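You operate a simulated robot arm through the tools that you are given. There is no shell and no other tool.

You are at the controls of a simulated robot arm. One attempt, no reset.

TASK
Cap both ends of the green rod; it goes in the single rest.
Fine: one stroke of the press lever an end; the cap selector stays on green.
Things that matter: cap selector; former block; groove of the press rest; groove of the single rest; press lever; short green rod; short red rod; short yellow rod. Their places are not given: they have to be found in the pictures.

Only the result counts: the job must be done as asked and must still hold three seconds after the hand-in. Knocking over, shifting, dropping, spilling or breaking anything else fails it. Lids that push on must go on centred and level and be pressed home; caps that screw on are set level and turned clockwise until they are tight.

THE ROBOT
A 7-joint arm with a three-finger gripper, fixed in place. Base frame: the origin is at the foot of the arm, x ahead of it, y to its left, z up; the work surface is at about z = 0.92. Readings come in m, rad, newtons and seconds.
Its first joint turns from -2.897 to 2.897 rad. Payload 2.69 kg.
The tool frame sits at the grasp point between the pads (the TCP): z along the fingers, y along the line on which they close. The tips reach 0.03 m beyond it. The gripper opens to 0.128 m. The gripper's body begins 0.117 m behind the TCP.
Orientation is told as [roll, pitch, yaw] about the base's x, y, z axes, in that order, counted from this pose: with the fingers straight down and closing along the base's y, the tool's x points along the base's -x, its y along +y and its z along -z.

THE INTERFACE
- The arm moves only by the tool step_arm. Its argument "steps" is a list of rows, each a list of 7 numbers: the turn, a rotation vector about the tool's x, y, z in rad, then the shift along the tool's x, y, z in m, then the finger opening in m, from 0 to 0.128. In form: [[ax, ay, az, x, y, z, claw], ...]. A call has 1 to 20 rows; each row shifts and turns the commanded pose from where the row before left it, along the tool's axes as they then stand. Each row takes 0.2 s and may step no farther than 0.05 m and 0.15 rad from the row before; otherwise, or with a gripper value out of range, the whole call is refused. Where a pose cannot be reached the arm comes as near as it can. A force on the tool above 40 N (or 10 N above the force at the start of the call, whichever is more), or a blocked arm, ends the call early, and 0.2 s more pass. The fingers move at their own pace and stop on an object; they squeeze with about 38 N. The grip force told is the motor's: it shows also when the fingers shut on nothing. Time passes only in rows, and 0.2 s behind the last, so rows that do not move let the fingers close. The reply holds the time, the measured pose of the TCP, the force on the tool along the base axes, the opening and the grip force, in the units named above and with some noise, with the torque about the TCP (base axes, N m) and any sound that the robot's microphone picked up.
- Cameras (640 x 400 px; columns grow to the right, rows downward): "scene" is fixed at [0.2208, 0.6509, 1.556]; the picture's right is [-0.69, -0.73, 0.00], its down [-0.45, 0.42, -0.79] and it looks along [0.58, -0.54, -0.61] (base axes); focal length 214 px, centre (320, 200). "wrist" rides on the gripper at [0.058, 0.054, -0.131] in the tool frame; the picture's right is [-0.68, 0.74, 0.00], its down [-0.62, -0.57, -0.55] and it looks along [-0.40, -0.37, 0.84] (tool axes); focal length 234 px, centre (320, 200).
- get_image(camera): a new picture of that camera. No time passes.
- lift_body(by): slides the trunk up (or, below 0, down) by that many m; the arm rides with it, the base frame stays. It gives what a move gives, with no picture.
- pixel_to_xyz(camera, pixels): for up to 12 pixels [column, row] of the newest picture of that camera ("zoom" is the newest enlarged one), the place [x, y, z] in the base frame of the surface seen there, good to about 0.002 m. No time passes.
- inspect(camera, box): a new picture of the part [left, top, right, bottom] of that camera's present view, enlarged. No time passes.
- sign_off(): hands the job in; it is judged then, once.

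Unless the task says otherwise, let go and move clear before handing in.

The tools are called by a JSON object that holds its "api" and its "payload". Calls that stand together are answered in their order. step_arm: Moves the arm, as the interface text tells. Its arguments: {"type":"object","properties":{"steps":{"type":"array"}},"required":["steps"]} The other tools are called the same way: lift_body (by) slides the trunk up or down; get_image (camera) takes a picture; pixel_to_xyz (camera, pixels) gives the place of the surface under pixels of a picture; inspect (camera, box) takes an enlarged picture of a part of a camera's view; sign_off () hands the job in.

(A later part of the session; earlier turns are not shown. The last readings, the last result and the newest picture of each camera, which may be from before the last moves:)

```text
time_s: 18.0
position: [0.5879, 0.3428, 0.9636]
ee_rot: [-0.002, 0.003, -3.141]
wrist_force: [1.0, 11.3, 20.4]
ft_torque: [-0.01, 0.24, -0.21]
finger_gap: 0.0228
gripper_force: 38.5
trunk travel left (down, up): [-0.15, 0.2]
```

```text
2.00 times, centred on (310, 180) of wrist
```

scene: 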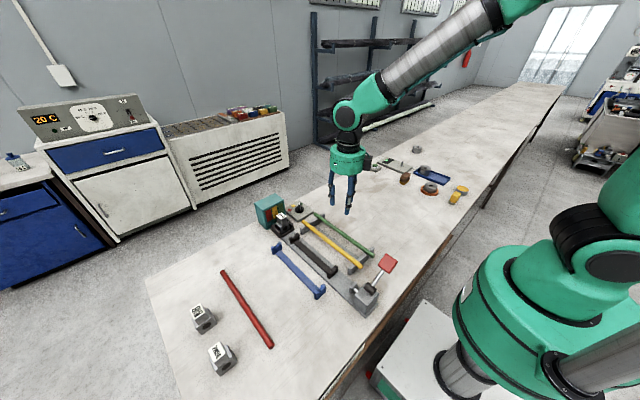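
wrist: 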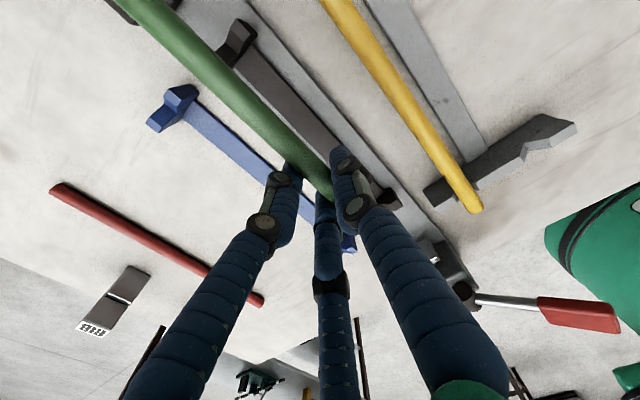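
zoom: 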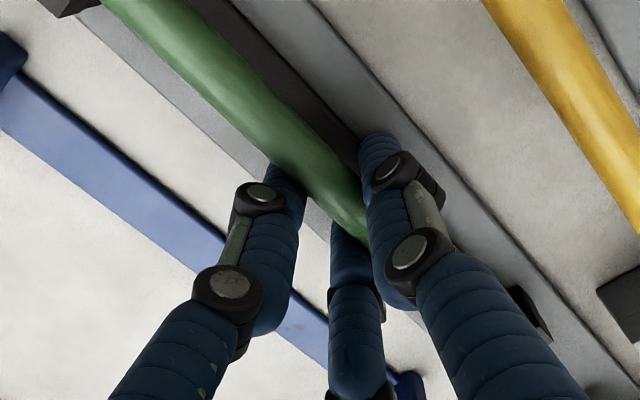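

The rod's top is at z≈0.965 and y≈0.3403, while the prongs centre on y≈0.341, so it leans slightly on the −y flank. I'll ease up, shift it 1 mm toward +y, lower again and check the forces before releasing.

{"api": "step_arm", "payload": {"steps": [[0, 0, 0, 0, 0, -0.002, 0.01], [0, 0, 0, 0, -0.001, -0.0005, 0.01], [0, 0, 0, 0, 0, 0, 0.01], [0, 0, 0, 0, 0, 0.001, 0.01], [0, 0, 0, 0, 0, 0.001, 0.01], [0, 0, 0, 0, 0, 0, 0.01]]}}

{"api": "inspect", "payload": {"camera": "scene", "box": [280, 210, 360, 290]}}

{"api": "pixel_to_xyz", "payload": {"camera": "zoom", "pixels": [[160, 95], [180, 113], [330, 240], [350, 258], [375, 281], [400, 304], [425, 328]]}}

```text
time_s: 19.4
position: [0.5873, 0.3433, 0.9619]
ee_rot: [0.0, 0.002, -3.139]
wrist_force: [-3.7, 12.8, 19.9]
ft_torque: [-0.08, 0.29, -0.12]
finger_gap: 0.0229
gripper_force: 38.1
trunk travel left (down, up): [-0.15, 0.2]
```

```text
5.00 times, centred on (320, 250) of scene
```

zoom: 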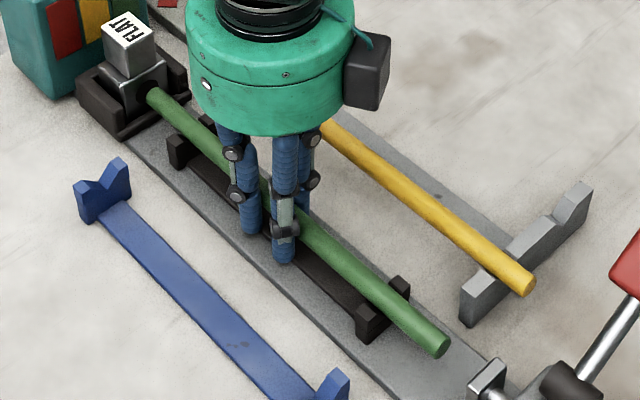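

```text
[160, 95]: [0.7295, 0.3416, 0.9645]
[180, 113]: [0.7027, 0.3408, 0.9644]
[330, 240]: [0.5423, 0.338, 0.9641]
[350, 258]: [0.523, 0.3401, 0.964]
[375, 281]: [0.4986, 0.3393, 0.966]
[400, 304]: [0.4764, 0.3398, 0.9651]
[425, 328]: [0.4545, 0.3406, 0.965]
```

The reaction is still 13 N toward +y and 20 N up, so the rod rests on the flank and will slide into the V when freed. I'll ease up until the load is nearly gone and then open gently.

{"api": "step_arm", "payload": {"steps": [[0, 0, 0, 0, -0.001, -0.0015, 0.01], [0, 0, 0, 0, 0, 0, 0.01]]}}

{"api": "step_arm", "payload": {"steps": [[0, 0, 0, 0, 0, 0, 0.03], [0, 0, 0, 0, 0, 0, 0.04], [0, 0, 0, 0, 0, 0, 0.05], [0, 0, 0, 0, 0, 0, 0.05]]}}

{"api": "inspect", "payload": {"camera": "scene", "box": [280, 210, 360, 290]}}

{"api": "pixel_to_xyz", "payload": {"camera": "zoom", "pixels": [[160, 95], [180, 113], [330, 240], [350, 258], [375, 281], [400, 304], [425, 328], [440, 344], [150, 88]]}}

```text
time_s: 20.0
position: [0.5876, 0.3441, 0.9625]
ee_rot: [0.003, 0.002, -3.141]
wrist_force: [-1.4, 6.8, 7.6]
ft_torque: [-0.01, -0.14, 0.0]
finger_gap: 0.0229
gripper_force: 38.2
trunk travel left (down, up): [-0.15, 0.2]
```

```text
time_s: 21.0
position: [0.5894, 0.3436, 0.9625]
ee_rot: [0.0, -0.001, -3.14]
wrist_force: [-0.2, 0.6, -0.3]
ft_torque: [-0.02, -0.02, 0.02]
finger_gap: 0.0503
gripper_force: 0.1
trunk travel left (down, up): [-0.15, 0.2]
```

```text
5.00 times, centred on (320, 250) of scene
```

zoom: 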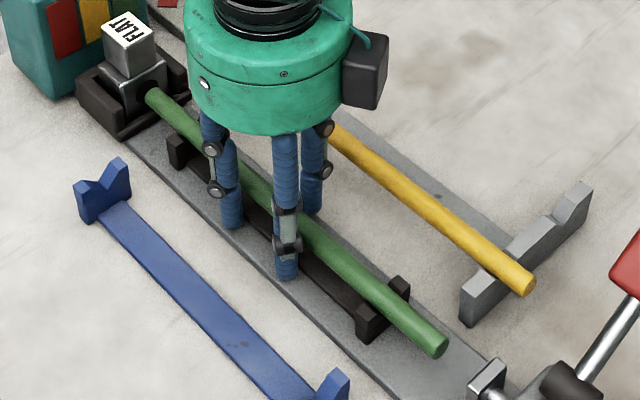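

```text
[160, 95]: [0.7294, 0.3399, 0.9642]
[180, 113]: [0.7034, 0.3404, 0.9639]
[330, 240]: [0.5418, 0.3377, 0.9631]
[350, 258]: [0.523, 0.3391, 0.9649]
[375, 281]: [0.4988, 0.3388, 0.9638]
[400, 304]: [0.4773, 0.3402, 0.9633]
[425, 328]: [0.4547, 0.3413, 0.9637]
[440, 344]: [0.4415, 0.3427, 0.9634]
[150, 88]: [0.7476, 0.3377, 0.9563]
```

The rod is seated: its top is at z≈0.9638 along its length. I'll withdraw straight up, then move to above the red lever pad with the fingers closing.

{"api": "step_arm", "payload": {"steps": [[0, 0, 0, 0, 0.002, -0.02, 0.05], [0, 0, 0, 0, 0, -0.045, 0.05], [0, 0, 0, 0, 0, -0.045, 0.05], [0, 0, 0, 0, 0, -0.045, 0.05], [0, 0, 0, 0, 0, -0.015, 0.03], [0, 0, 0, -0.039, 0.0142, 0, 0.0], [0, 0, 0, -0.039, 0.0142, 0, 0.0], [0, 0, 0, -0.039, 0.0142, 0, 0.0], [0, 0, 0, -0.039, 0.0142, 0, 0.0], [0, 0, 0, -0.039, 0.0142, 0, 0.0], [0, 0, 0, -0.039, 0.0142, 0, 0.0], [0, 0, 0, 0, 0, 0, 0.0]]}}

{"api": "get_image", "payload": {"camera": "scene"}}

{"api": "inspect", "payload": {"camera": "scene", "box": [320, 210, 430, 310]}}

{"api": "get_image", "payload": {"camera": "wrist"}}

```text
time_s: 23.6
position: [0.3527, 0.2586, 1.1375]
ee_rot: [0.0, 0.0, -3.14]
wrist_force: [-1.3, -0.5, 0.9]
ft_torque: [0.05, -0.05, 0.08]
finger_gap: 0.0019
gripper_force: 31.7
trunk travel left (down, up): [-0.15, 0.2]
```

```text
taken
```

scene: 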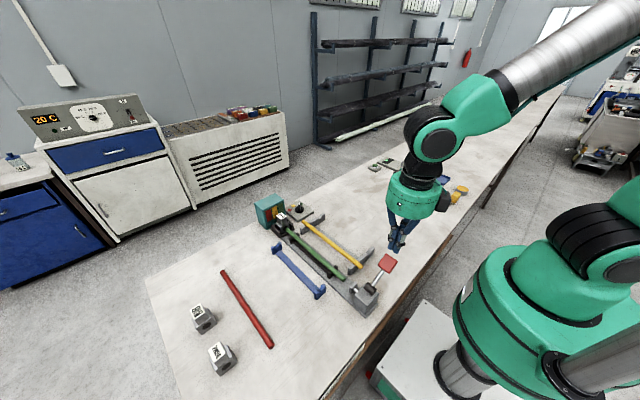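

```text
4.00 times, centred on (375, 260) of scene
```

zoom: 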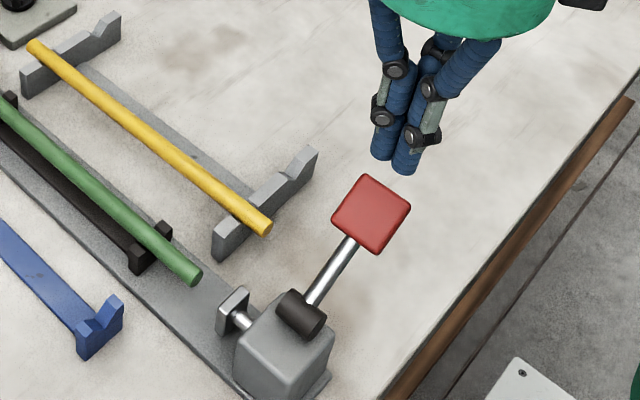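

```text
taken
```

wrist: 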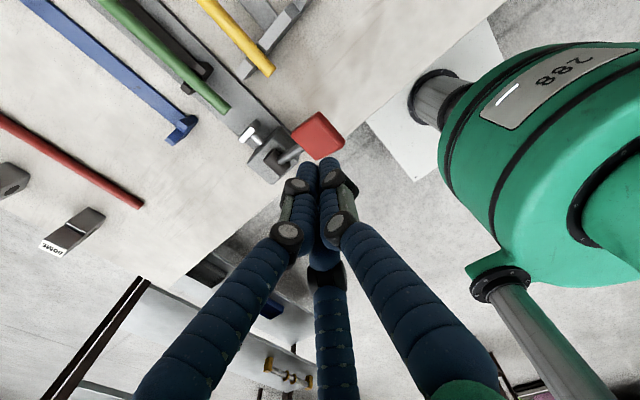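

The closed fingers are above the pad, whose corners are at (367,175), (410,207), (378,250) and (333,218) of the enlarged scene. I'll measure the pad and lever shaft before pressing.

{"api": "inspect", "payload": {"camera": "scene", "box": [370, 240, 430, 295]}}

{"api": "inspect", "payload": {"camera": "scene", "box": [320, 210, 430, 310]}}

{"api": "pixel_to_xyz", "payload": {"camera": "zoom", "pixels": [[372, 212], [367, 182], [400, 207], [373, 240], [342, 215], [330, 270], [350, 245], [300, 312], [245, 300], [236, 310], [190, 275], [200, 272]]}}

```text
7.27 times, centred on (400, 268) of scene
```

zoom: 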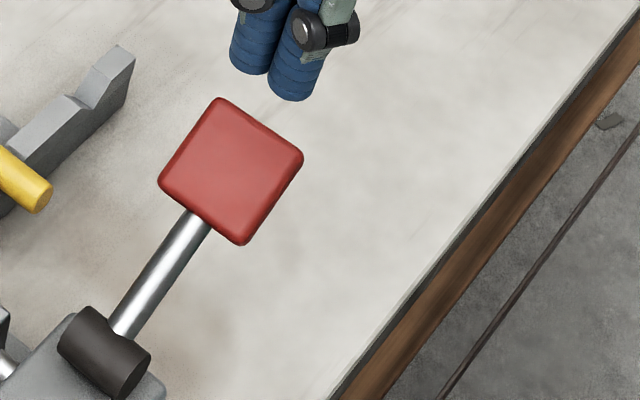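

```text
4.00 times, centred on (375, 260) of scene
```

zoom: 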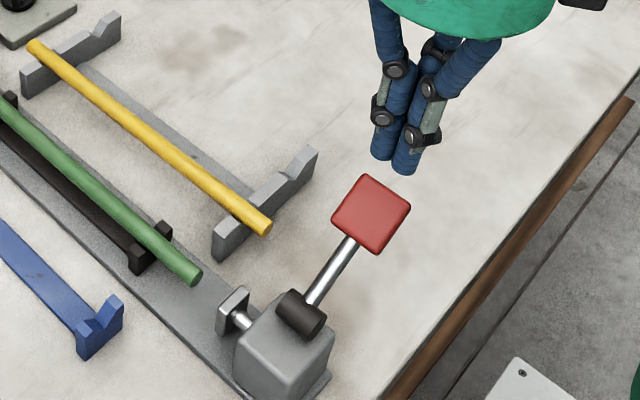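

```text
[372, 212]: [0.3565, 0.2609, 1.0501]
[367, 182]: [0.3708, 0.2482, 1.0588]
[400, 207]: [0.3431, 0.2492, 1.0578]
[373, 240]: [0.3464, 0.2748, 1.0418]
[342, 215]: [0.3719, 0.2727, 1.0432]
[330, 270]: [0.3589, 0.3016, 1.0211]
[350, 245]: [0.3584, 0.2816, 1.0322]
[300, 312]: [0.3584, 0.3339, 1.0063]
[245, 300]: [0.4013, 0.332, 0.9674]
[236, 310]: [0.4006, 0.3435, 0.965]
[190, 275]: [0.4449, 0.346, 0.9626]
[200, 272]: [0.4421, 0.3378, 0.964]
```

The pad's top is centred at about (0.357, 0.261, 1.050) and slopes about 33°. I'll align over it and come down to just above contact, then start pushing.

{"api": "step_arm", "payload": {"steps": [[0, 0, 0, 0.004, 0.001, 0.025, 0.0], [0, 0, 0, 0, 0, 0.025, 0.0], [0, 0, 0, 0, 0, 0.01, 0.0], [0, 0, 0, 0, 0, 0.01, 0.0], [0, 0, 0, 0, 0, 0, 0.0]]}}

{"api": "inspect", "payload": {"camera": "scene", "box": [320, 210, 430, 310]}}

```text
time_s: 24.8
position: [0.3587, 0.2574, 1.0638]
ee_rot: [-0.001, 0.0, -3.141]
wrist_force: [0.5, -0.1, 1.0]
ft_torque: [-0.01, 0.0, 0.03]
finger_gap: 0.0022
gripper_force: 31.5
trunk travel left (down, up): [-0.15, 0.2]
```

```text
4.00 times, centred on (375, 260) of scene
```

zoom: 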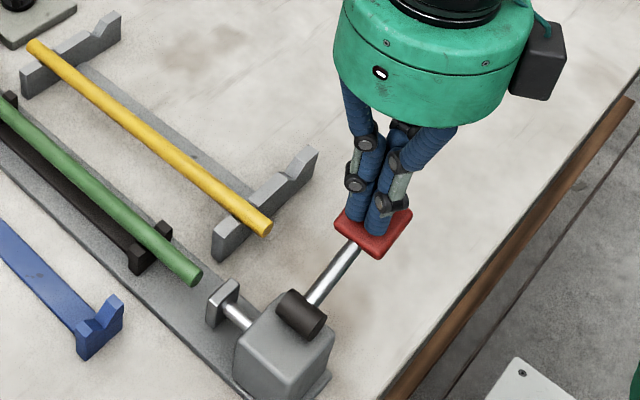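

Pressing works: the pusher plate has moved out toward the rod (now near (222,305)) at almost no force. I'll keep pushing down steadily.

{"api": "step_arm", "payload": {"steps": [[0, 0, 0, 0, 0, 0.01, 0.0], [0, 0, 0, 0, 0, 0.01, 0.0], [0, 0, 0, 0, 0, 0.01, 0.0], [0, 0, 0, 0, 0, 0, 0.0]]}}

{"api": "inspect", "payload": {"camera": "scene", "box": [250, 190, 430, 310]}}

```text
time_s: 25.8
position: [0.36, 0.2585, 1.0339]
ee_rot: [0.001, 0.001, -3.14]
wrist_force: [-0.5, -0.3, 1.0]
ft_torque: [0.01, -0.01, 0.0]
finger_gap: 0.002
gripper_force: 31.6
trunk travel left (down, up): [-0.15, 0.2]
```

```text
3.33 times, centred on (340, 250) of scene
```

zoom: 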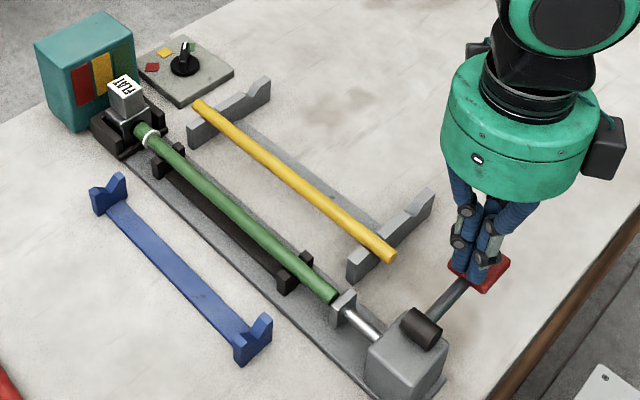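

The pusher now touches the rod, and a pale ring has appeared near the far end at (150,137) of the enlarged view. I'll zoom in there before finishing the stroke.

{"api": "inspect", "payload": {"camera": "scene", "box": [272, 205, 322, 245]}}

{"api": "inspect", "payload": {"camera": "scene", "box": [330, 250, 400, 310]}}

```text
10.00 times, centred on (297, 225) of scene
```

zoom: 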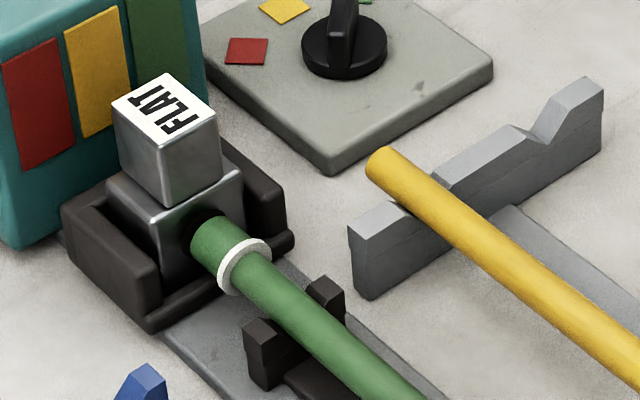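

```text
6.67 times, centred on (365, 280) of scene
```

zoom: 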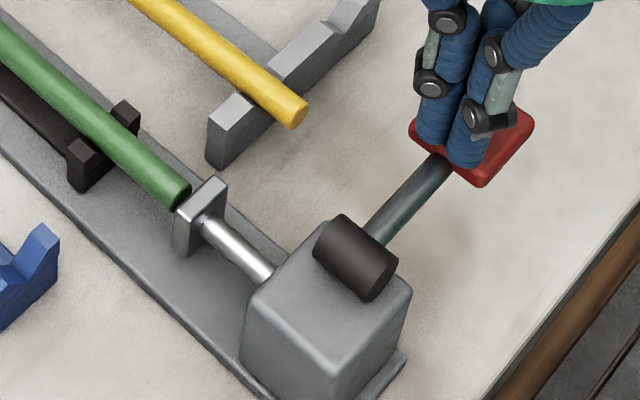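

A green cap with a white rim now sits on the rod's far end, still at the former. I'll measure the pusher and rim positions, then continue the stroke to its stop.

{"api": "pixel_to_xyz", "payload": {"camera": "zoom", "pixels": [[205, 190], [215, 195], [180, 185], [185, 200], [360, 265], [500, 150], [410, 195]]}}

{"api": "step_arm", "payload": {"steps": [[0, 0, 0, 0, 0, 0.008, 0.0], [0, 0, 0, 0, 0, 0.008, 0.0], [0, 0, 0, 0, 0, 0, 0.0]]}}

{"api": "inspect", "payload": {"camera": "scene", "box": [272, 205, 322, 245]}}

{"api": "inspect", "payload": {"camera": "scene", "box": [330, 250, 400, 310]}}

```text
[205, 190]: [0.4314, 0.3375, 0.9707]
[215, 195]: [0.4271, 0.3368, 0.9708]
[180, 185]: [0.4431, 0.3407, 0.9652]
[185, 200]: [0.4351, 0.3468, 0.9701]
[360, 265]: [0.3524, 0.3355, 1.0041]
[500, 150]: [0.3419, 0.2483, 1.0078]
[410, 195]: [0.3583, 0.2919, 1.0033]
```

```text
time_s: 26.4
position: [0.3612, 0.2592, 1.0235]
ee_rot: [-0.006, 0.008, -3.14]
wrist_force: [-3.6, -3.2, 25.4]
ft_torque: [0.05, 0.26, 0.08]
finger_gap: 0.0021
gripper_force: 31.1
trunk travel left (down, up): [-0.15, 0.2]
stopped in row 3: the force on the tool passed its limit at 56 N (the readings are from after the stop); the commanded pose is now the measured one
```

```text
10.00 times, centred on (297, 225) of scene
```

zoom: 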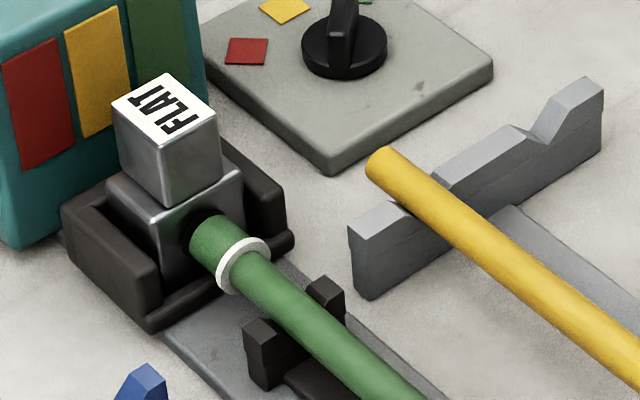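

```text
6.67 times, centred on (365, 280) of scene
```

zoom: 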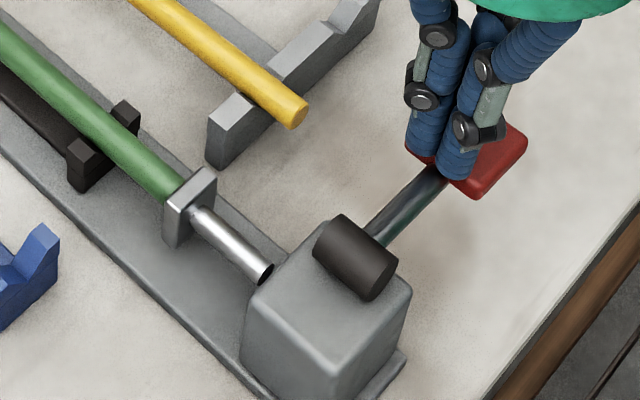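

The stroke met a firm stop at 56 N, with the pusher at about (187,210) against the rod. I'll press once more in tiny steps, without having released the lever, to make sure it is at the end of its travel.

{"api": "pixel_to_xyz", "payload": {"camera": "zoom", "pixels": [[195, 180], [205, 188], [170, 178], [175, 205], [250, 260], [500, 150], [410, 195]]}}

{"api": "step_arm", "payload": {"steps": [[0, 0, 0, 0, 0, 0.001, 0.0], [0, 0, 0, 0, 0, 0.001, 0.0], [0, 0, 0, 0, 0, 0.001, 0.0], [0, 0, 0, 0, 0, 0.001, 0.0], [0, 0, 0, 0, 0, 0, 0.0]]}}

{"api": "inspect", "payload": {"camera": "scene", "box": [330, 250, 400, 310]}}

```text
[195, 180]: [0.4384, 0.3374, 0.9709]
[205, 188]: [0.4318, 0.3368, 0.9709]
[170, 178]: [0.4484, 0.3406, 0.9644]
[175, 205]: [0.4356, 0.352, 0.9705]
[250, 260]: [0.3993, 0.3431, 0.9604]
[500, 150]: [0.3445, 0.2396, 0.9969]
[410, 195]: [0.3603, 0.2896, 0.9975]
```

```text
time_s: 26.9
position: [0.3623, 0.2601, 1.0251]
ee_rot: [-0.007, 0.009, -3.141]
wrist_force: [-4.5, -3.4, 21.5]
ft_torque: [0.07, 0.28, 0.07]
finger_gap: 0.002
gripper_force: 31.9
trunk travel left (down, up): [-0.15, 0.2]
stopped in row 2: the force on the tool passed its limit at 43 N (the readings are from after the stop); the commanded pose is now the measured one
```

```text
6.67 times, centred on (365, 280) of scene
```

zoom: 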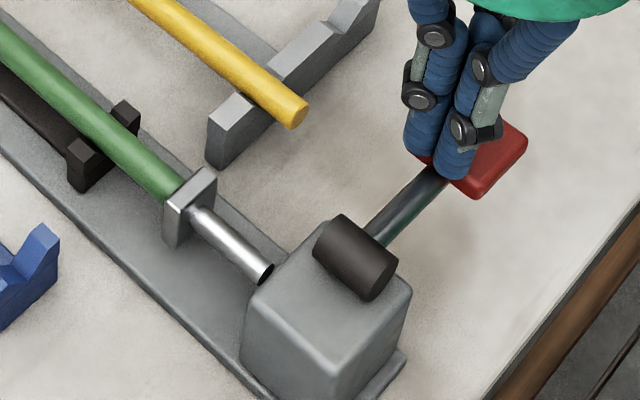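

The stop is firm, since the pose did not advance, so the stroke is complete. I'll raise the hand slowly off the lever and see whether it springs back.

{"api": "step_arm", "payload": {"steps": [[0, 0, 0, 0, 0, -0.01, 0.0], [0, 0, 0, 0, 0, -0.01, 0.0], [0, 0, 0, 0, 0, -0.015, 0.0], [0, 0, 0, 0, 0, -0.02, 0.0], [0, 0, 0, 0, 0, -0.03, 0.0], [0, 0, 0, 0, 0, -0.03, 0.0], [0, 0, 0, 0, 0, 0, 0.0]]}}

{"api": "inspect", "payload": {"camera": "scene", "box": [250, 190, 430, 310]}}

{"api": "inspect", "payload": {"camera": "scene", "box": [272, 205, 322, 245]}}

{"api": "pixel_to_xyz", "payload": {"camera": "zoom", "pixels": [[205, 225], [215, 235], [225, 250], [235, 260], [245, 248], [255, 242], [270, 285], [300, 315], [330, 345], [260, 275], [222, 222], [265, 260]]}}

```text
time_s: 28.5
position: [0.3599, 0.259, 1.1378]
ee_rot: [-0.005, 0.008, -3.139]
wrist_force: [0.3, 0.6, 0.6]
ft_torque: [0.05, -0.01, -0.02]
finger_gap: 0.0021
gripper_force: 31.9
trunk travel left (down, up): [-0.15, 0.2]
```

```text
3.33 times, centred on (340, 250) of scene
```

zoom: 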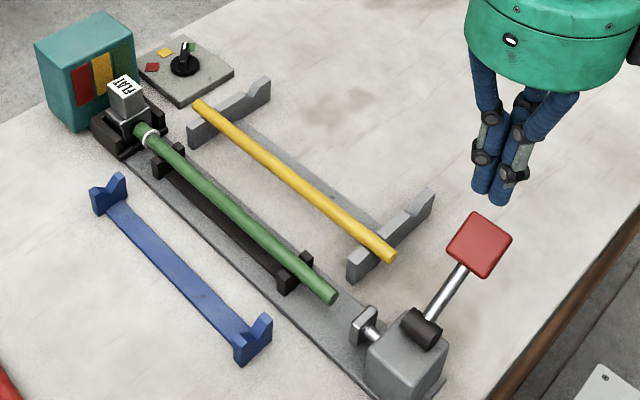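

```text
10.00 times, centred on (297, 225) of scene
```

zoom: 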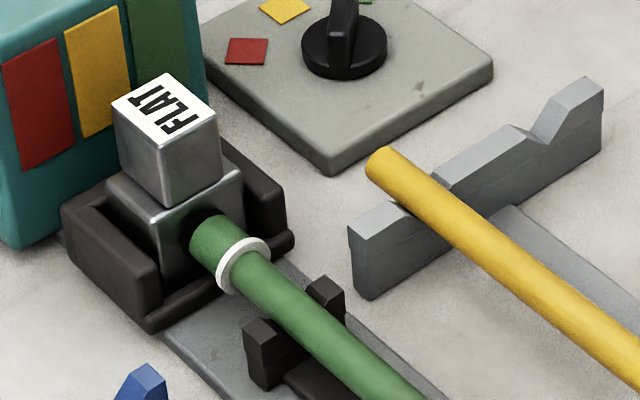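

```text
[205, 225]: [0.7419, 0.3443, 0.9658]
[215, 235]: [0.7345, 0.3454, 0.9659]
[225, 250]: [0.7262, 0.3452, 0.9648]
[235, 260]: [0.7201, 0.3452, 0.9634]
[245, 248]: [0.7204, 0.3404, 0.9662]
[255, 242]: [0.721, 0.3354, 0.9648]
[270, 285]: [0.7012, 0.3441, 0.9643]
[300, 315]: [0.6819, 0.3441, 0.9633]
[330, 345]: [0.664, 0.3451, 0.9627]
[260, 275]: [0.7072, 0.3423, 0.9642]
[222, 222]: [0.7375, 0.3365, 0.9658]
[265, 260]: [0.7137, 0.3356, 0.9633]
```

The lever sprang back to its start and the capped end still sits in the former, with the rim at x≈0.72. I'll measure the near end to find how deep the rod sits, and look at it close up.

{"api": "inspect", "payload": {"camera": "scene", "box": [325, 255, 375, 295]}}

{"api": "pixel_to_xyz", "payload": {"camera": "zoom", "pixels": [[235, 235], [245, 245], [225, 225], [240, 252], [252, 240], [300, 300], [310, 285], [320, 270], [150, 170], [130, 150]]}}

```text
10.00 times, centred on (350, 275) of scene
```

zoom: 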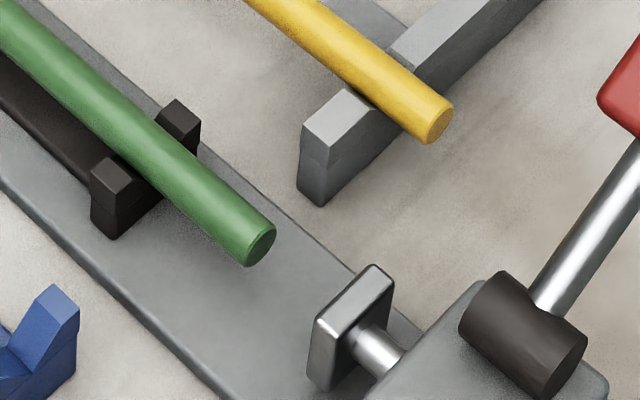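

```text
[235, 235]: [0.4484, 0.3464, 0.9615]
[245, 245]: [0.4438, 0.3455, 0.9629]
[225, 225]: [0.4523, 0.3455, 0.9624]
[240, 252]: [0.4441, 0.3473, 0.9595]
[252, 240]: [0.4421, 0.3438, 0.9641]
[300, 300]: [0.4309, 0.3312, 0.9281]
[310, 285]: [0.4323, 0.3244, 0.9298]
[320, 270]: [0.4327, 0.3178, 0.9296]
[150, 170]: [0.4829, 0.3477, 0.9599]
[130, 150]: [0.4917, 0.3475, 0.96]
```

The rod's near end is at x≈0.442, so the capped end just meets the former and needs to be drawn back before lifting. I'll go above the rod's middle with the fingers 0.05 open, correcting the small tilt on the way.

{"api": "step_arm", "payload": {"steps": [[0.005, 0.008, 0, 0.0387, -0.0138, 0.0, 0.05], [0, 0, 0, 0.0387, -0.0138, 0.0, 0.05], [0, 0, 0, 0.0387, -0.0138, 0.0, 0.05], [0, 0, 0, 0.0387, -0.0138, 0.0, 0.05], [0, 0, 0, 0.0387, -0.0138, 0.0, 0.05], [0, 0, 0, 0.0387, -0.0138, 0.0, 0.05], [0, 0, 0, 0, 0, 0.04, 0.05], [0, 0, 0, 0, 0, 0.04, 0.05], [0, 0, 0, 0, 0, 0.03, 0.05], [0, 0, 0, 0, 0, 0, 0.05]]}}

{"api": "inspect", "payload": {"camera": "scene", "box": [260, 190, 380, 290]}}

{"api": "get_image", "payload": {"camera": "wrist"}}

```text
time_s: 30.7
position: [0.5939, 0.344, 1.0323]
ee_rot: [-0.012, 0.014, -3.141]
wrist_force: [0.4, 1.0, 0.6]
ft_torque: [0.01, 0.01, 0.04]
finger_gap: 0.0501
gripper_force: 0.1
trunk travel left (down, up): [-0.15, 0.2]
```

```text
4.00 times, centred on (320, 240) of scene
```

zoom: 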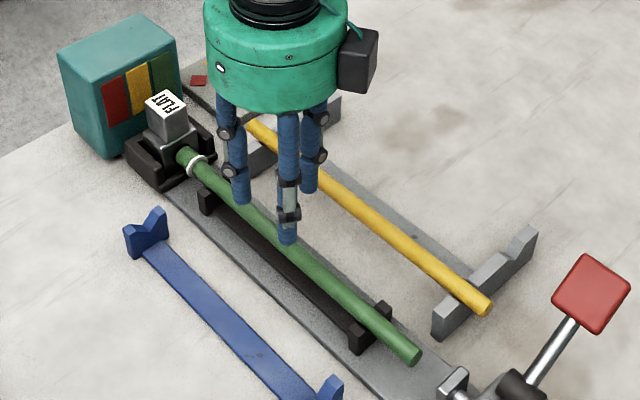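

```text
taken
```

wrist: 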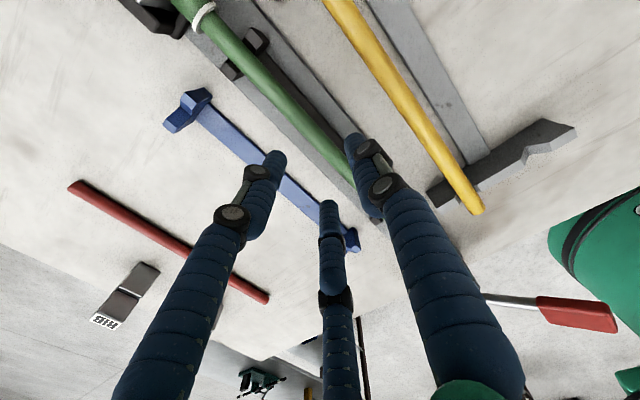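

The tilt grew to (−0.012, 0.014), so my correction had the wrong sign. I'll reverse it here, above the rod, and check the reading.

{"api": "step_arm", "payload": {"steps": [[-0.012, -0.014, 0, -0.001, 0.001, 0, 0.05], [0, 0, 0, 0, 0, 0, 0.05], [0, 0, 0, 0, 0, 0, 0.05]]}}

```text
time_s: 31.5
position: [0.5933, 0.3441, 1.0343]
ee_rot: [0.002, 0.001, -3.14]
wrist_force: [0.1, 0.0, 0.2]
ft_torque: [-0.01, 0.02, -0.01]
finger_gap: 0.0502
gripper_force: 0.1
trunk travel left (down, up): [-0.15, 0.2]
```

The tool is upright again: the tilt reads (0.002, 0.001). I'll shift 2 mm toward −y, lower to z≈0.9655 and close on the rod.

{"api": "step_arm", "payload": {"steps": [[0, 0, 0, 0, 0.002, 0.02, 0.05], [0, 0, 0, 0, 0, 0.02, 0.05], [0, 0, 0, 0, 0, 0.02, 0.05], [0, 0, 0, 0, 0, 0.0085, 0.05], [0, 0, 0, 0, 0, 0, 0.05], [0, 0, 0, 0, 0, 0, 0.01], [0, 0, 0, 0, 0, 0, 0.01], [0, 0, 0, 0, 0, 0, 0.01]]}}

{"api": "inspect", "payload": {"camera": "scene", "box": [260, 190, 380, 290]}}

```text
time_s: 33.3
position: [0.5942, 0.3409, 0.9638]
ee_rot: [0.003, 0.003, -3.139]
wrist_force: [0.5, 2.0, 2.7]
ft_torque: [-0.02, 0.0, -0.05]
finger_gap: 0.023
gripper_force: 37.8
trunk travel left (down, up): [-0.15, 0.2]
```

```text
4.00 times, centred on (320, 240) of scene
```

zoom: 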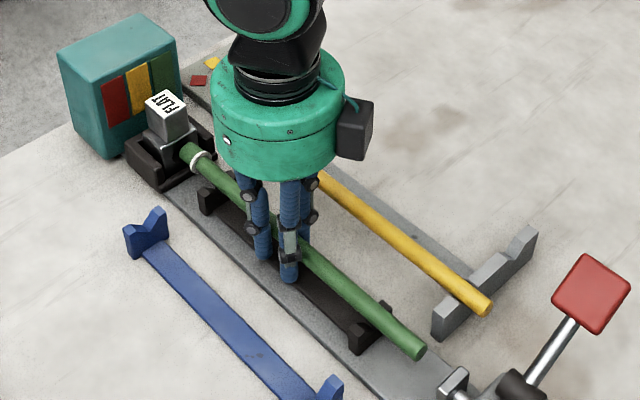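

The rod is gripped, with the gap at 0.023 and the forces small. I'll draw it back 14 mm along −x, out of the former, then lift it.

{"api": "step_arm", "payload": {"steps": [[0, 0, 0, 0, 0, -0.0008, 0.01], [0, 0, 0, -0.004, 0, 0, 0.01], [0, 0, 0, -0.005, 0, 0, 0.01], [0, 0, 0, -0.005, 0, 0, 0.01], [0, 0, 0, 0, 0, 0, 0.01]]}}

{"api": "inspect", "payload": {"camera": "scene", "box": [272, 205, 322, 245]}}

{"api": "inspect", "payload": {"camera": "scene", "box": [325, 255, 375, 295]}}

```text
time_s: 34.5
position: [0.5812, 0.3408, 0.9654]
ee_rot: [0.002, 0.001, -3.14]
wrist_force: [2.8, 6.1, 7.8]
ft_torque: [-0.01, 0.01, -0.12]
finger_gap: 0.0229
gripper_force: 38.3
trunk travel left (down, up): [-0.15, 0.2]
```

```text
10.00 times, centred on (297, 225) of scene
```

zoom: 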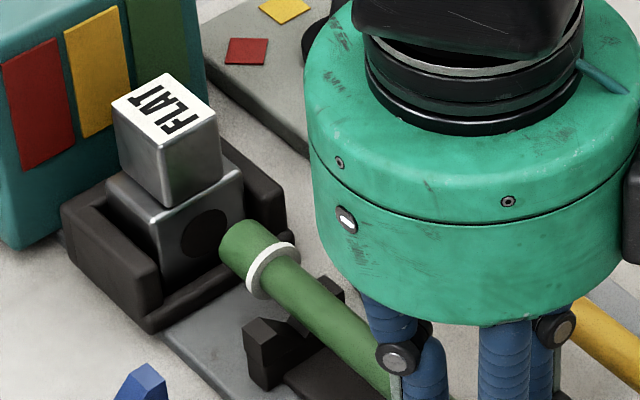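

```text
10.00 times, centred on (350, 275) of scene
```

zoom: 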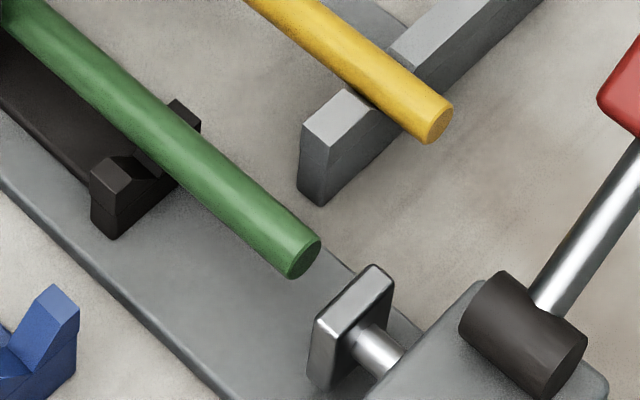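

The cap moved with the rod and is clear of the former. I'll lift to about z=1.15 and turn the tool back half a turn so the bare end faces the former.

{"api": "step_arm", "payload": {"steps": [[0, 0, 0, 0, 0, -0.015, 0.01], [0, 0, 0, 0, 0, -0.03, 0.01], [0, 0, 0, 0, 0, -0.045, 0.01], [0, 0, 0, 0, 0, -0.045, 0.01], [0, 0, 0, 0, 0, -0.045, 0.01], [0, 0, 0, 0, 0, 0, 0.01]]}}

{"api": "get_image", "payload": {"camera": "wrist"}}

{"api": "get_image", "payload": {"camera": "scene"}}

{"api": "inspect", "payload": {"camera": "scene", "box": [240, 120, 380, 290]}}

```text
time_s: 35.9
position: [0.5797, 0.3378, 1.1456]
ee_rot: [0.002, 0.0, -3.141]
wrist_force: [0.5, -0.1, 0.0]
ft_torque: [-0.01, -0.06, 0.01]
finger_gap: 0.0229
gripper_force: 37.8
trunk travel left (down, up): [-0.15, 0.2]
```

```text
taken
```

wrist: 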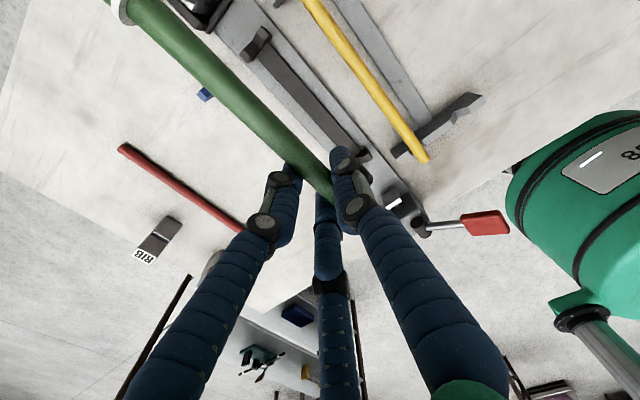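

```text
taken
```

scene: 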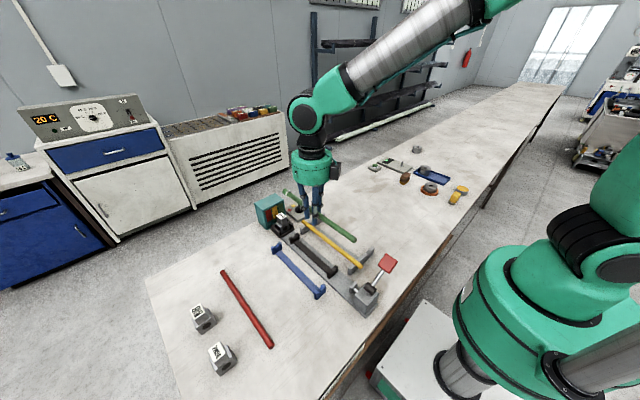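

```text
2.35 times, centred on (310, 205) of scene
```

zoom: 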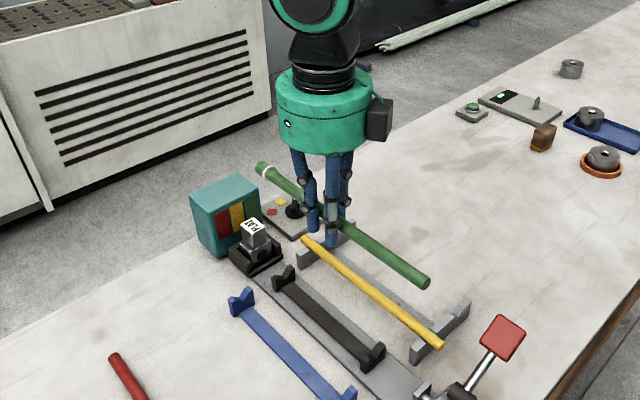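

The rod hangs level at z≈1.14 with the cap on its far end at (265,170) of the enlarged view, well above everything. I'll turn the tool by +π now.

{"api": "step_arm", "payload": {"steps": [[0, 0, 0.1496, 0, 0, 0, 0.01], [0, 0, 0.1496, 0, 0, 0, 0.01], [0, 0, 0.1496, 0, 0, 0, 0.01], [0, 0, 0.1496, 0, 0, 0, 0.01], [0, 0, 0.1496, 0, 0, 0, 0.01], [0, 0, 0.1496, 0, 0, 0, 0.01], [0, 0, 0.1496, 0, 0, 0, 0.01], [0, 0, 0.1496, 0, 0, 0, 0.01], [0, 0, 0.1496, 0, 0, 0, 0.01], [0, 0, 0.1496, 0, 0, 0, 0.01], [0, 0, 0.1496, 0, 0, 0, 0.01], [0, 0, 0.1496, 0, 0, 0, 0.01], [0, 0, 0.1496, 0, 0, 0, 0.01], [0, 0, 0.1496, 0, 0, 0, 0.01], [0, 0, 0.1496, 0, 0, 0, 0.01], [0, 0, 0.1496, 0, 0, 0, 0.01], [0, 0, 0.1496, 0, 0, 0, 0.01], [0, 0, 0.1496, 0, 0, 0, 0.01], [0, 0, 0.1496, 0, 0, 0, 0.01], [0, 0, 0.1496, 0, 0, 0, 0.01]]}}

{"api": "step_arm", "payload": {"steps": [[0, 0, 0.149, 0, 0, 0, 0.01], [0, 0, 0, 0, 0, 0, 0.01], [0, 0, 0, 0, 0, 0, 0.01]]}}

{"api": "get_image", "payload": {"camera": "scene"}}

{"api": "inspect", "payload": {"camera": "scene", "box": [250, 170, 410, 290]}}

```text
time_s: 40.1
position: [0.5801, 0.3395, 1.1429]
ee_rot: [-0.001, 0.0, 0.15]
wrist_force: [-0.8, -0.1, -1.0]
ft_torque: [-0.03, -0.02, 0.0]
finger_gap: 0.023
gripper_force: 38.4
trunk travel left (down, up): [-0.15, 0.2]
```

```text
time_s: 40.9
position: [0.5805, 0.341, 1.1442]
ee_rot: [-0.002, 0.0, 0.002]
wrist_force: [-0.5, 0.5, -0.7]
ft_torque: [-0.02, 0.02, 0.02]
finger_gap: 0.0229
gripper_force: 38.3
trunk travel left (down, up): [-0.15, 0.2]
```

```text
taken
```

scene: 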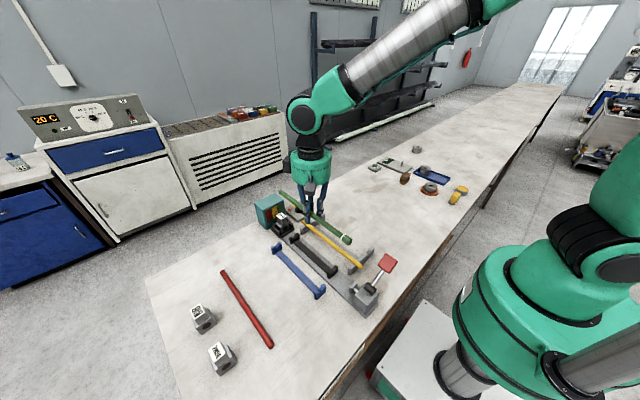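

```text
3.33 times, centred on (330, 230) of scene
```

zoom: 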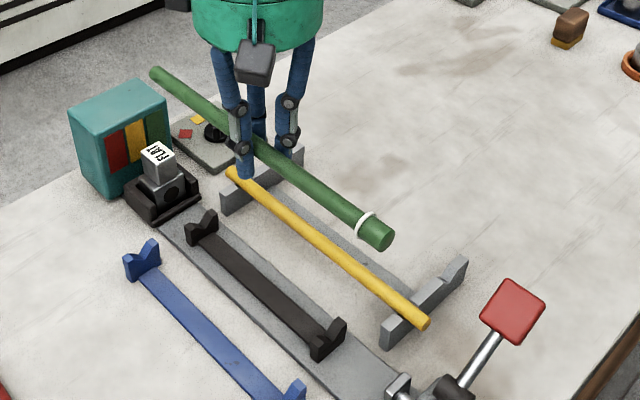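

The capped end now faces the pusher side, at (378,235) of the enlarged view. I'll look closely at the cap and measure the rod before lowering it.

{"api": "inspect", "payload": {"camera": "scene", "box": [330, 220, 380, 260]}}

{"api": "pixel_to_xyz", "payload": {"camera": "zoom", "pixels": [[60, 110], [100, 140], [140, 165], [155, 175], [165, 170], [185, 190], [205, 205], [215, 210], [200, 215], [220, 195]]}}

{"api": "inspect", "payload": {"camera": "scene", "box": [280, 180, 330, 220]}}

{"api": "pixel_to_xyz", "payload": {"camera": "zoom", "pixels": [[160, 125], [170, 130], [190, 143], [220, 165], [245, 180], [152, 122], [300, 213]]}}

```text
10.00 times, centred on (355, 240) of scene
```

zoom: 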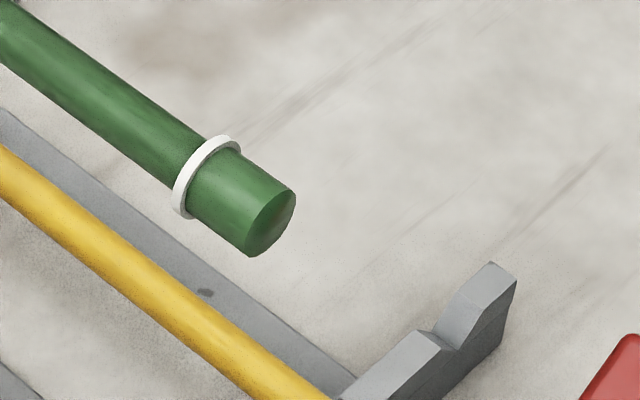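

```text
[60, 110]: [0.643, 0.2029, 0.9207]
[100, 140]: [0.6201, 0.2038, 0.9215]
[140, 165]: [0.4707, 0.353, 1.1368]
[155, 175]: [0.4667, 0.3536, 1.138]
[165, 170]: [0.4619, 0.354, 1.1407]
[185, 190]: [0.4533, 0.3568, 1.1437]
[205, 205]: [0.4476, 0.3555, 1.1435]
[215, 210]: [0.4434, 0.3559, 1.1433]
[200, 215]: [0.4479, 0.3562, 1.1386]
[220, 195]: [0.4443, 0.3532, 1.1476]
```

```text
10.00 times, centred on (305, 200) of scene
```

zoom: 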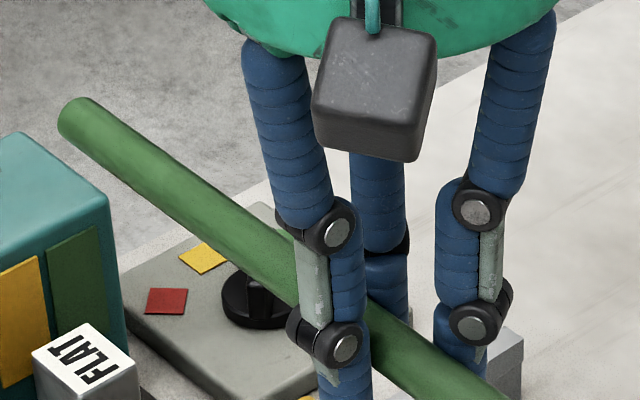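

```text
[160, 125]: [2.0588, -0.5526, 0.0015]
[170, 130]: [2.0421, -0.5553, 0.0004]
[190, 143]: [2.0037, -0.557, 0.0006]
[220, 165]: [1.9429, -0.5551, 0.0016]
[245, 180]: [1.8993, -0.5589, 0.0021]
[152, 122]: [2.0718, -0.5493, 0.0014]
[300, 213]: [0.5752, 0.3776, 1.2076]
```

The cap is green with a white rim and looks straight on the rod. I'll take the rod's line from the plain scene picture to place it well.

{"api": "pixel_to_xyz", "payload": {"camera": "scene", "pixels": [[280, 191], [282, 192], [285, 194], [290, 198], [320, 217], [325, 220], [330, 224], [335, 227], [340, 231], [345, 235], [348, 239], [350, 240]]}}

```text
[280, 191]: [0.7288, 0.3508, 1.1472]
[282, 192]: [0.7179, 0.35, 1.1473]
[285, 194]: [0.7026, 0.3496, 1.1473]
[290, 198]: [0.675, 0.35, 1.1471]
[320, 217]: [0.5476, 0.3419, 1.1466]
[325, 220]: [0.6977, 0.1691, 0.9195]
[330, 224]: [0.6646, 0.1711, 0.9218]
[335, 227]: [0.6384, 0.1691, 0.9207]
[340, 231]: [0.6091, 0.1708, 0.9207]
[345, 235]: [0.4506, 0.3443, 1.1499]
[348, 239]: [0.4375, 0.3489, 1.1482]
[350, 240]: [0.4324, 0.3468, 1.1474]
```

Those points fall at different places across the rod's width. I'll take a cross-section near each end to get the axis properly.

{"api": "inspect", "payload": {"camera": "scene", "box": [280, 180, 330, 220]}}

{"api": "pixel_to_xyz", "payload": {"camera": "zoom", "pixels": [[120, 125], [115, 135], [110, 145], [105, 155], [100, 162], [200, 185], [193, 195], [187, 205], [180, 215], [70, 115], [65, 125], [85, 105]]}}

{"api": "inspect", "payload": {"camera": "scene", "box": [320, 210, 370, 250]}}

{"api": "pixel_to_xyz", "payload": {"camera": "zoom", "pixels": [[220, 190], [212, 200], [205, 210], [198, 220], [192, 230], [100, 120], [93, 130], [87, 140], [80, 150], [345, 270], [340, 300], [380, 290]]}}

```text
10.00 times, centred on (305, 200) of scene
```

zoom: 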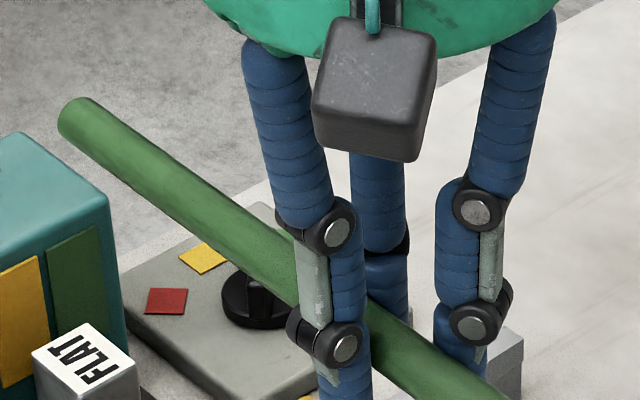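

```text
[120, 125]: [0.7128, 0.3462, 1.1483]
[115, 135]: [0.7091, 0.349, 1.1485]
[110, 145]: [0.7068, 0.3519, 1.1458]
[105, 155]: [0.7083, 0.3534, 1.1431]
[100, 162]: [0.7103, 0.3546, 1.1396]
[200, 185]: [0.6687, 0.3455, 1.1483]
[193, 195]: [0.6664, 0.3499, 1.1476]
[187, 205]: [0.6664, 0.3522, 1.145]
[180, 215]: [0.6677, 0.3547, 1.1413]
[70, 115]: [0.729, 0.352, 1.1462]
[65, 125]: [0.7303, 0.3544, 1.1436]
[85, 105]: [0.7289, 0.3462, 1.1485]
```

```text
10.00 times, centred on (345, 230) of scene
```

zoom: 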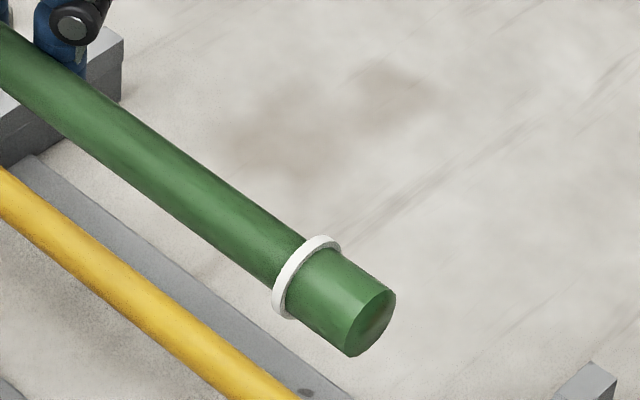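

```text
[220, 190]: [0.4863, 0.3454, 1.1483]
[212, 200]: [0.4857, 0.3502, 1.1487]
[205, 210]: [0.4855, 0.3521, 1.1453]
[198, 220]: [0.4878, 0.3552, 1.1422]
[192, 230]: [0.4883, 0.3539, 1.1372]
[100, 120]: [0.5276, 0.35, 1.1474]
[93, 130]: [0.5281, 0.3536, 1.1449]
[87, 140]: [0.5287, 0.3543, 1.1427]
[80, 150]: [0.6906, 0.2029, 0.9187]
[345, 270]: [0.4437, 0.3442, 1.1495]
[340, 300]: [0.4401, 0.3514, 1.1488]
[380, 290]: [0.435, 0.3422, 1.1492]
```

The rod's axis appears to be near y≈0.347, z≈1.1405, some 5 mm to +y of the tool reading. I'll cross-check with the wrist camera before trusting that.

{"api": "get_image", "payload": {"camera": "wrist"}}

{"api": "inspect", "payload": {"camera": "wrist", "box": [60, 0, 380, 200]}}

```text
taken
```

wrist: 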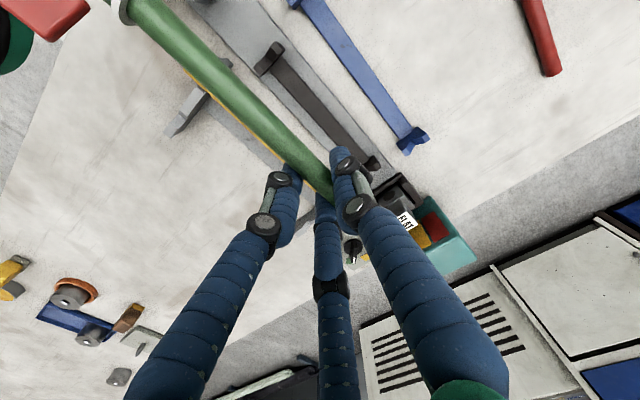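

```text
2.00 times, centred on (220, 100) of wrist
```

zoom: 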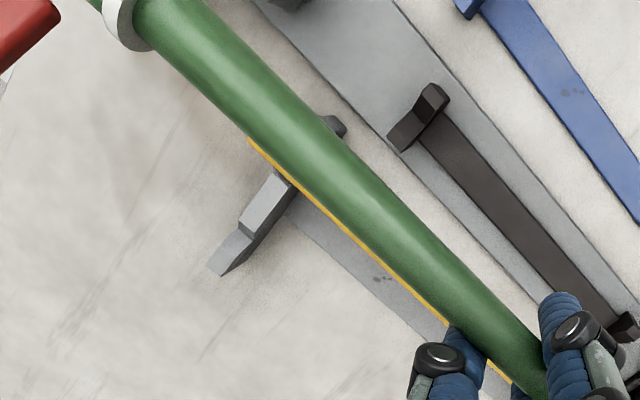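

{"api": "pixel_to_xyz", "payload": {"camera": "zoom", "pixels": [[260, 135], [275, 122], [290, 110], [305, 98], [250, 142], [390, 265], [405, 250], [420, 238], [435, 226], [378, 272], [465, 320], [490, 300]]}}

```text
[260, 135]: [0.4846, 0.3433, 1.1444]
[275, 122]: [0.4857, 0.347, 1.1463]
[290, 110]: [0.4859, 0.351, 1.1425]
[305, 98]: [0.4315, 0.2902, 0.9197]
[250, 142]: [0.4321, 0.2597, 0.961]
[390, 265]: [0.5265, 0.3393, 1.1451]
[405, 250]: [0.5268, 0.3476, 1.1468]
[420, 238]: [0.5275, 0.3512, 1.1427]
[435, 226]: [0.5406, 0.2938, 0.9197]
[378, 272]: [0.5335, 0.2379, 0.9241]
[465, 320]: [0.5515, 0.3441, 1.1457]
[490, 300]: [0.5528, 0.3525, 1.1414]
```

The wrist view agrees: the rod's axis is at about y≈0.346, z≈1.139, so the grip holds it some 5 mm to the +y side of the TCP. I'll shift −5 mm in y and +5 mm in x, then lower to about 18 mm above the groove.

{"api": "step_arm", "payload": {"steps": [[0, 0, 0.001, -0.005, -0.005, 0.02, 0.01], [0, 0, 0, 0, 0, 0.045, 0.01], [0, 0, 0, 0, 0, 0.045, 0.01], [0, 0, 0, 0, 0, 0.035, 0.01], [0, 0, 0, 0, 0, 0.02, 0.01], [0, 0, 0, 0, 0, 0, 0.01]]}}

{"api": "inspect", "payload": {"camera": "scene", "box": [325, 255, 375, 295]}}

{"api": "pixel_to_xyz", "payload": {"camera": "zoom", "pixels": [[100, 90], [93, 100], [86, 110], [79, 120], [150, 130], [142, 140], [134, 150], [126, 160], [250, 210], [240, 230], [60, 60], [50, 75]]}}

{"api": "inspect", "payload": {"camera": "scene", "box": [272, 200, 322, 240]}}

```text
time_s: 42.3
position: [0.5856, 0.3359, 0.9796]
ee_rot: [-0.002, -0.001, 0.002]
wrist_force: [0.6, 0.6, -1.2]
ft_torque: [-0.03, -0.02, 0.01]
finger_gap: 0.0228
gripper_force: 37.9
trunk travel left (down, up): [-0.15, 0.2]
```

```text
10.00 times, centred on (350, 275) of scene
```

zoom: 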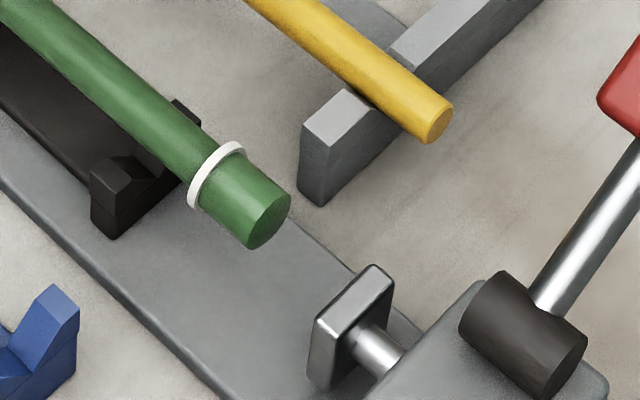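

```text
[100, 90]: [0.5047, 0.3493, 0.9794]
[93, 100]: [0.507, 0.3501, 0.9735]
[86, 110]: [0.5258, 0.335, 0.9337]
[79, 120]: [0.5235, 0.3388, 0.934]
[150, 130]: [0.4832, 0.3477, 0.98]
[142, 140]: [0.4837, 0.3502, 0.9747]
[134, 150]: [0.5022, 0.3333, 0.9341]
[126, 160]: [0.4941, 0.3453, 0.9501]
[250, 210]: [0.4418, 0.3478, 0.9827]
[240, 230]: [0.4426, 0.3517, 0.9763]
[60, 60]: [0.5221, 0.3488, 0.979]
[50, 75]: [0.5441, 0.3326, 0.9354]
```

```text
10.00 times, centred on (297, 220) of scene
```

zoom: 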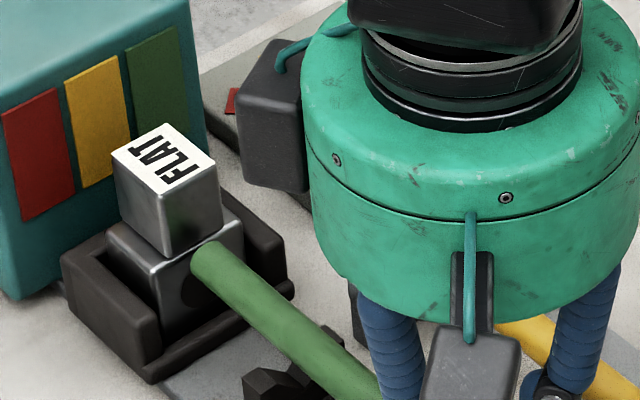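

The rod's axis is now about y≈0.342, z≈0.975, above the groove, with the far end just in front of the former. I'll check the far end's x, then lower.

{"api": "pixel_to_xyz", "payload": {"camera": "zoom", "pixels": [[200, 262], [205, 250], [215, 245], [198, 275], [230, 270], [222, 285], [215, 297], [300, 330], [290, 345], [280, 360]]}}

{"api": "step_arm", "payload": {"steps": [[0, 0, 0, 0, 0, 0.008, 0.01], [0, 0, 0, 0, 0, 0.006, 0.01], [0, 0, 0, 0, 0, 0.002, 0.01], [0, 0, 0, 0, 0, 0, 0.01]]}}

```text
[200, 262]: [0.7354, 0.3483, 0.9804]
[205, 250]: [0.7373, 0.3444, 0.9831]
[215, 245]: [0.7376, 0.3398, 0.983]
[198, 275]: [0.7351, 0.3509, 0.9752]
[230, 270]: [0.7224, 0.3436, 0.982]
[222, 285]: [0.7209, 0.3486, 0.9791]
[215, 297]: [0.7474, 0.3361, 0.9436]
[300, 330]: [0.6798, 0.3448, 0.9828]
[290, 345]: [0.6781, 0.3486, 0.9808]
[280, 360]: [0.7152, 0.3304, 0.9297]
```

```text
time_s: 43.3
position: [0.5852, 0.335, 0.9631]
ee_rot: [-0.003, 0.001, 0.002]
wrist_force: [0.0, -0.2, -0.7]
ft_torque: [-0.03, 0.02, 0.04]
finger_gap: 0.0227
gripper_force: 38.5
trunk travel left (down, up): [-0.15, 0.2]
```

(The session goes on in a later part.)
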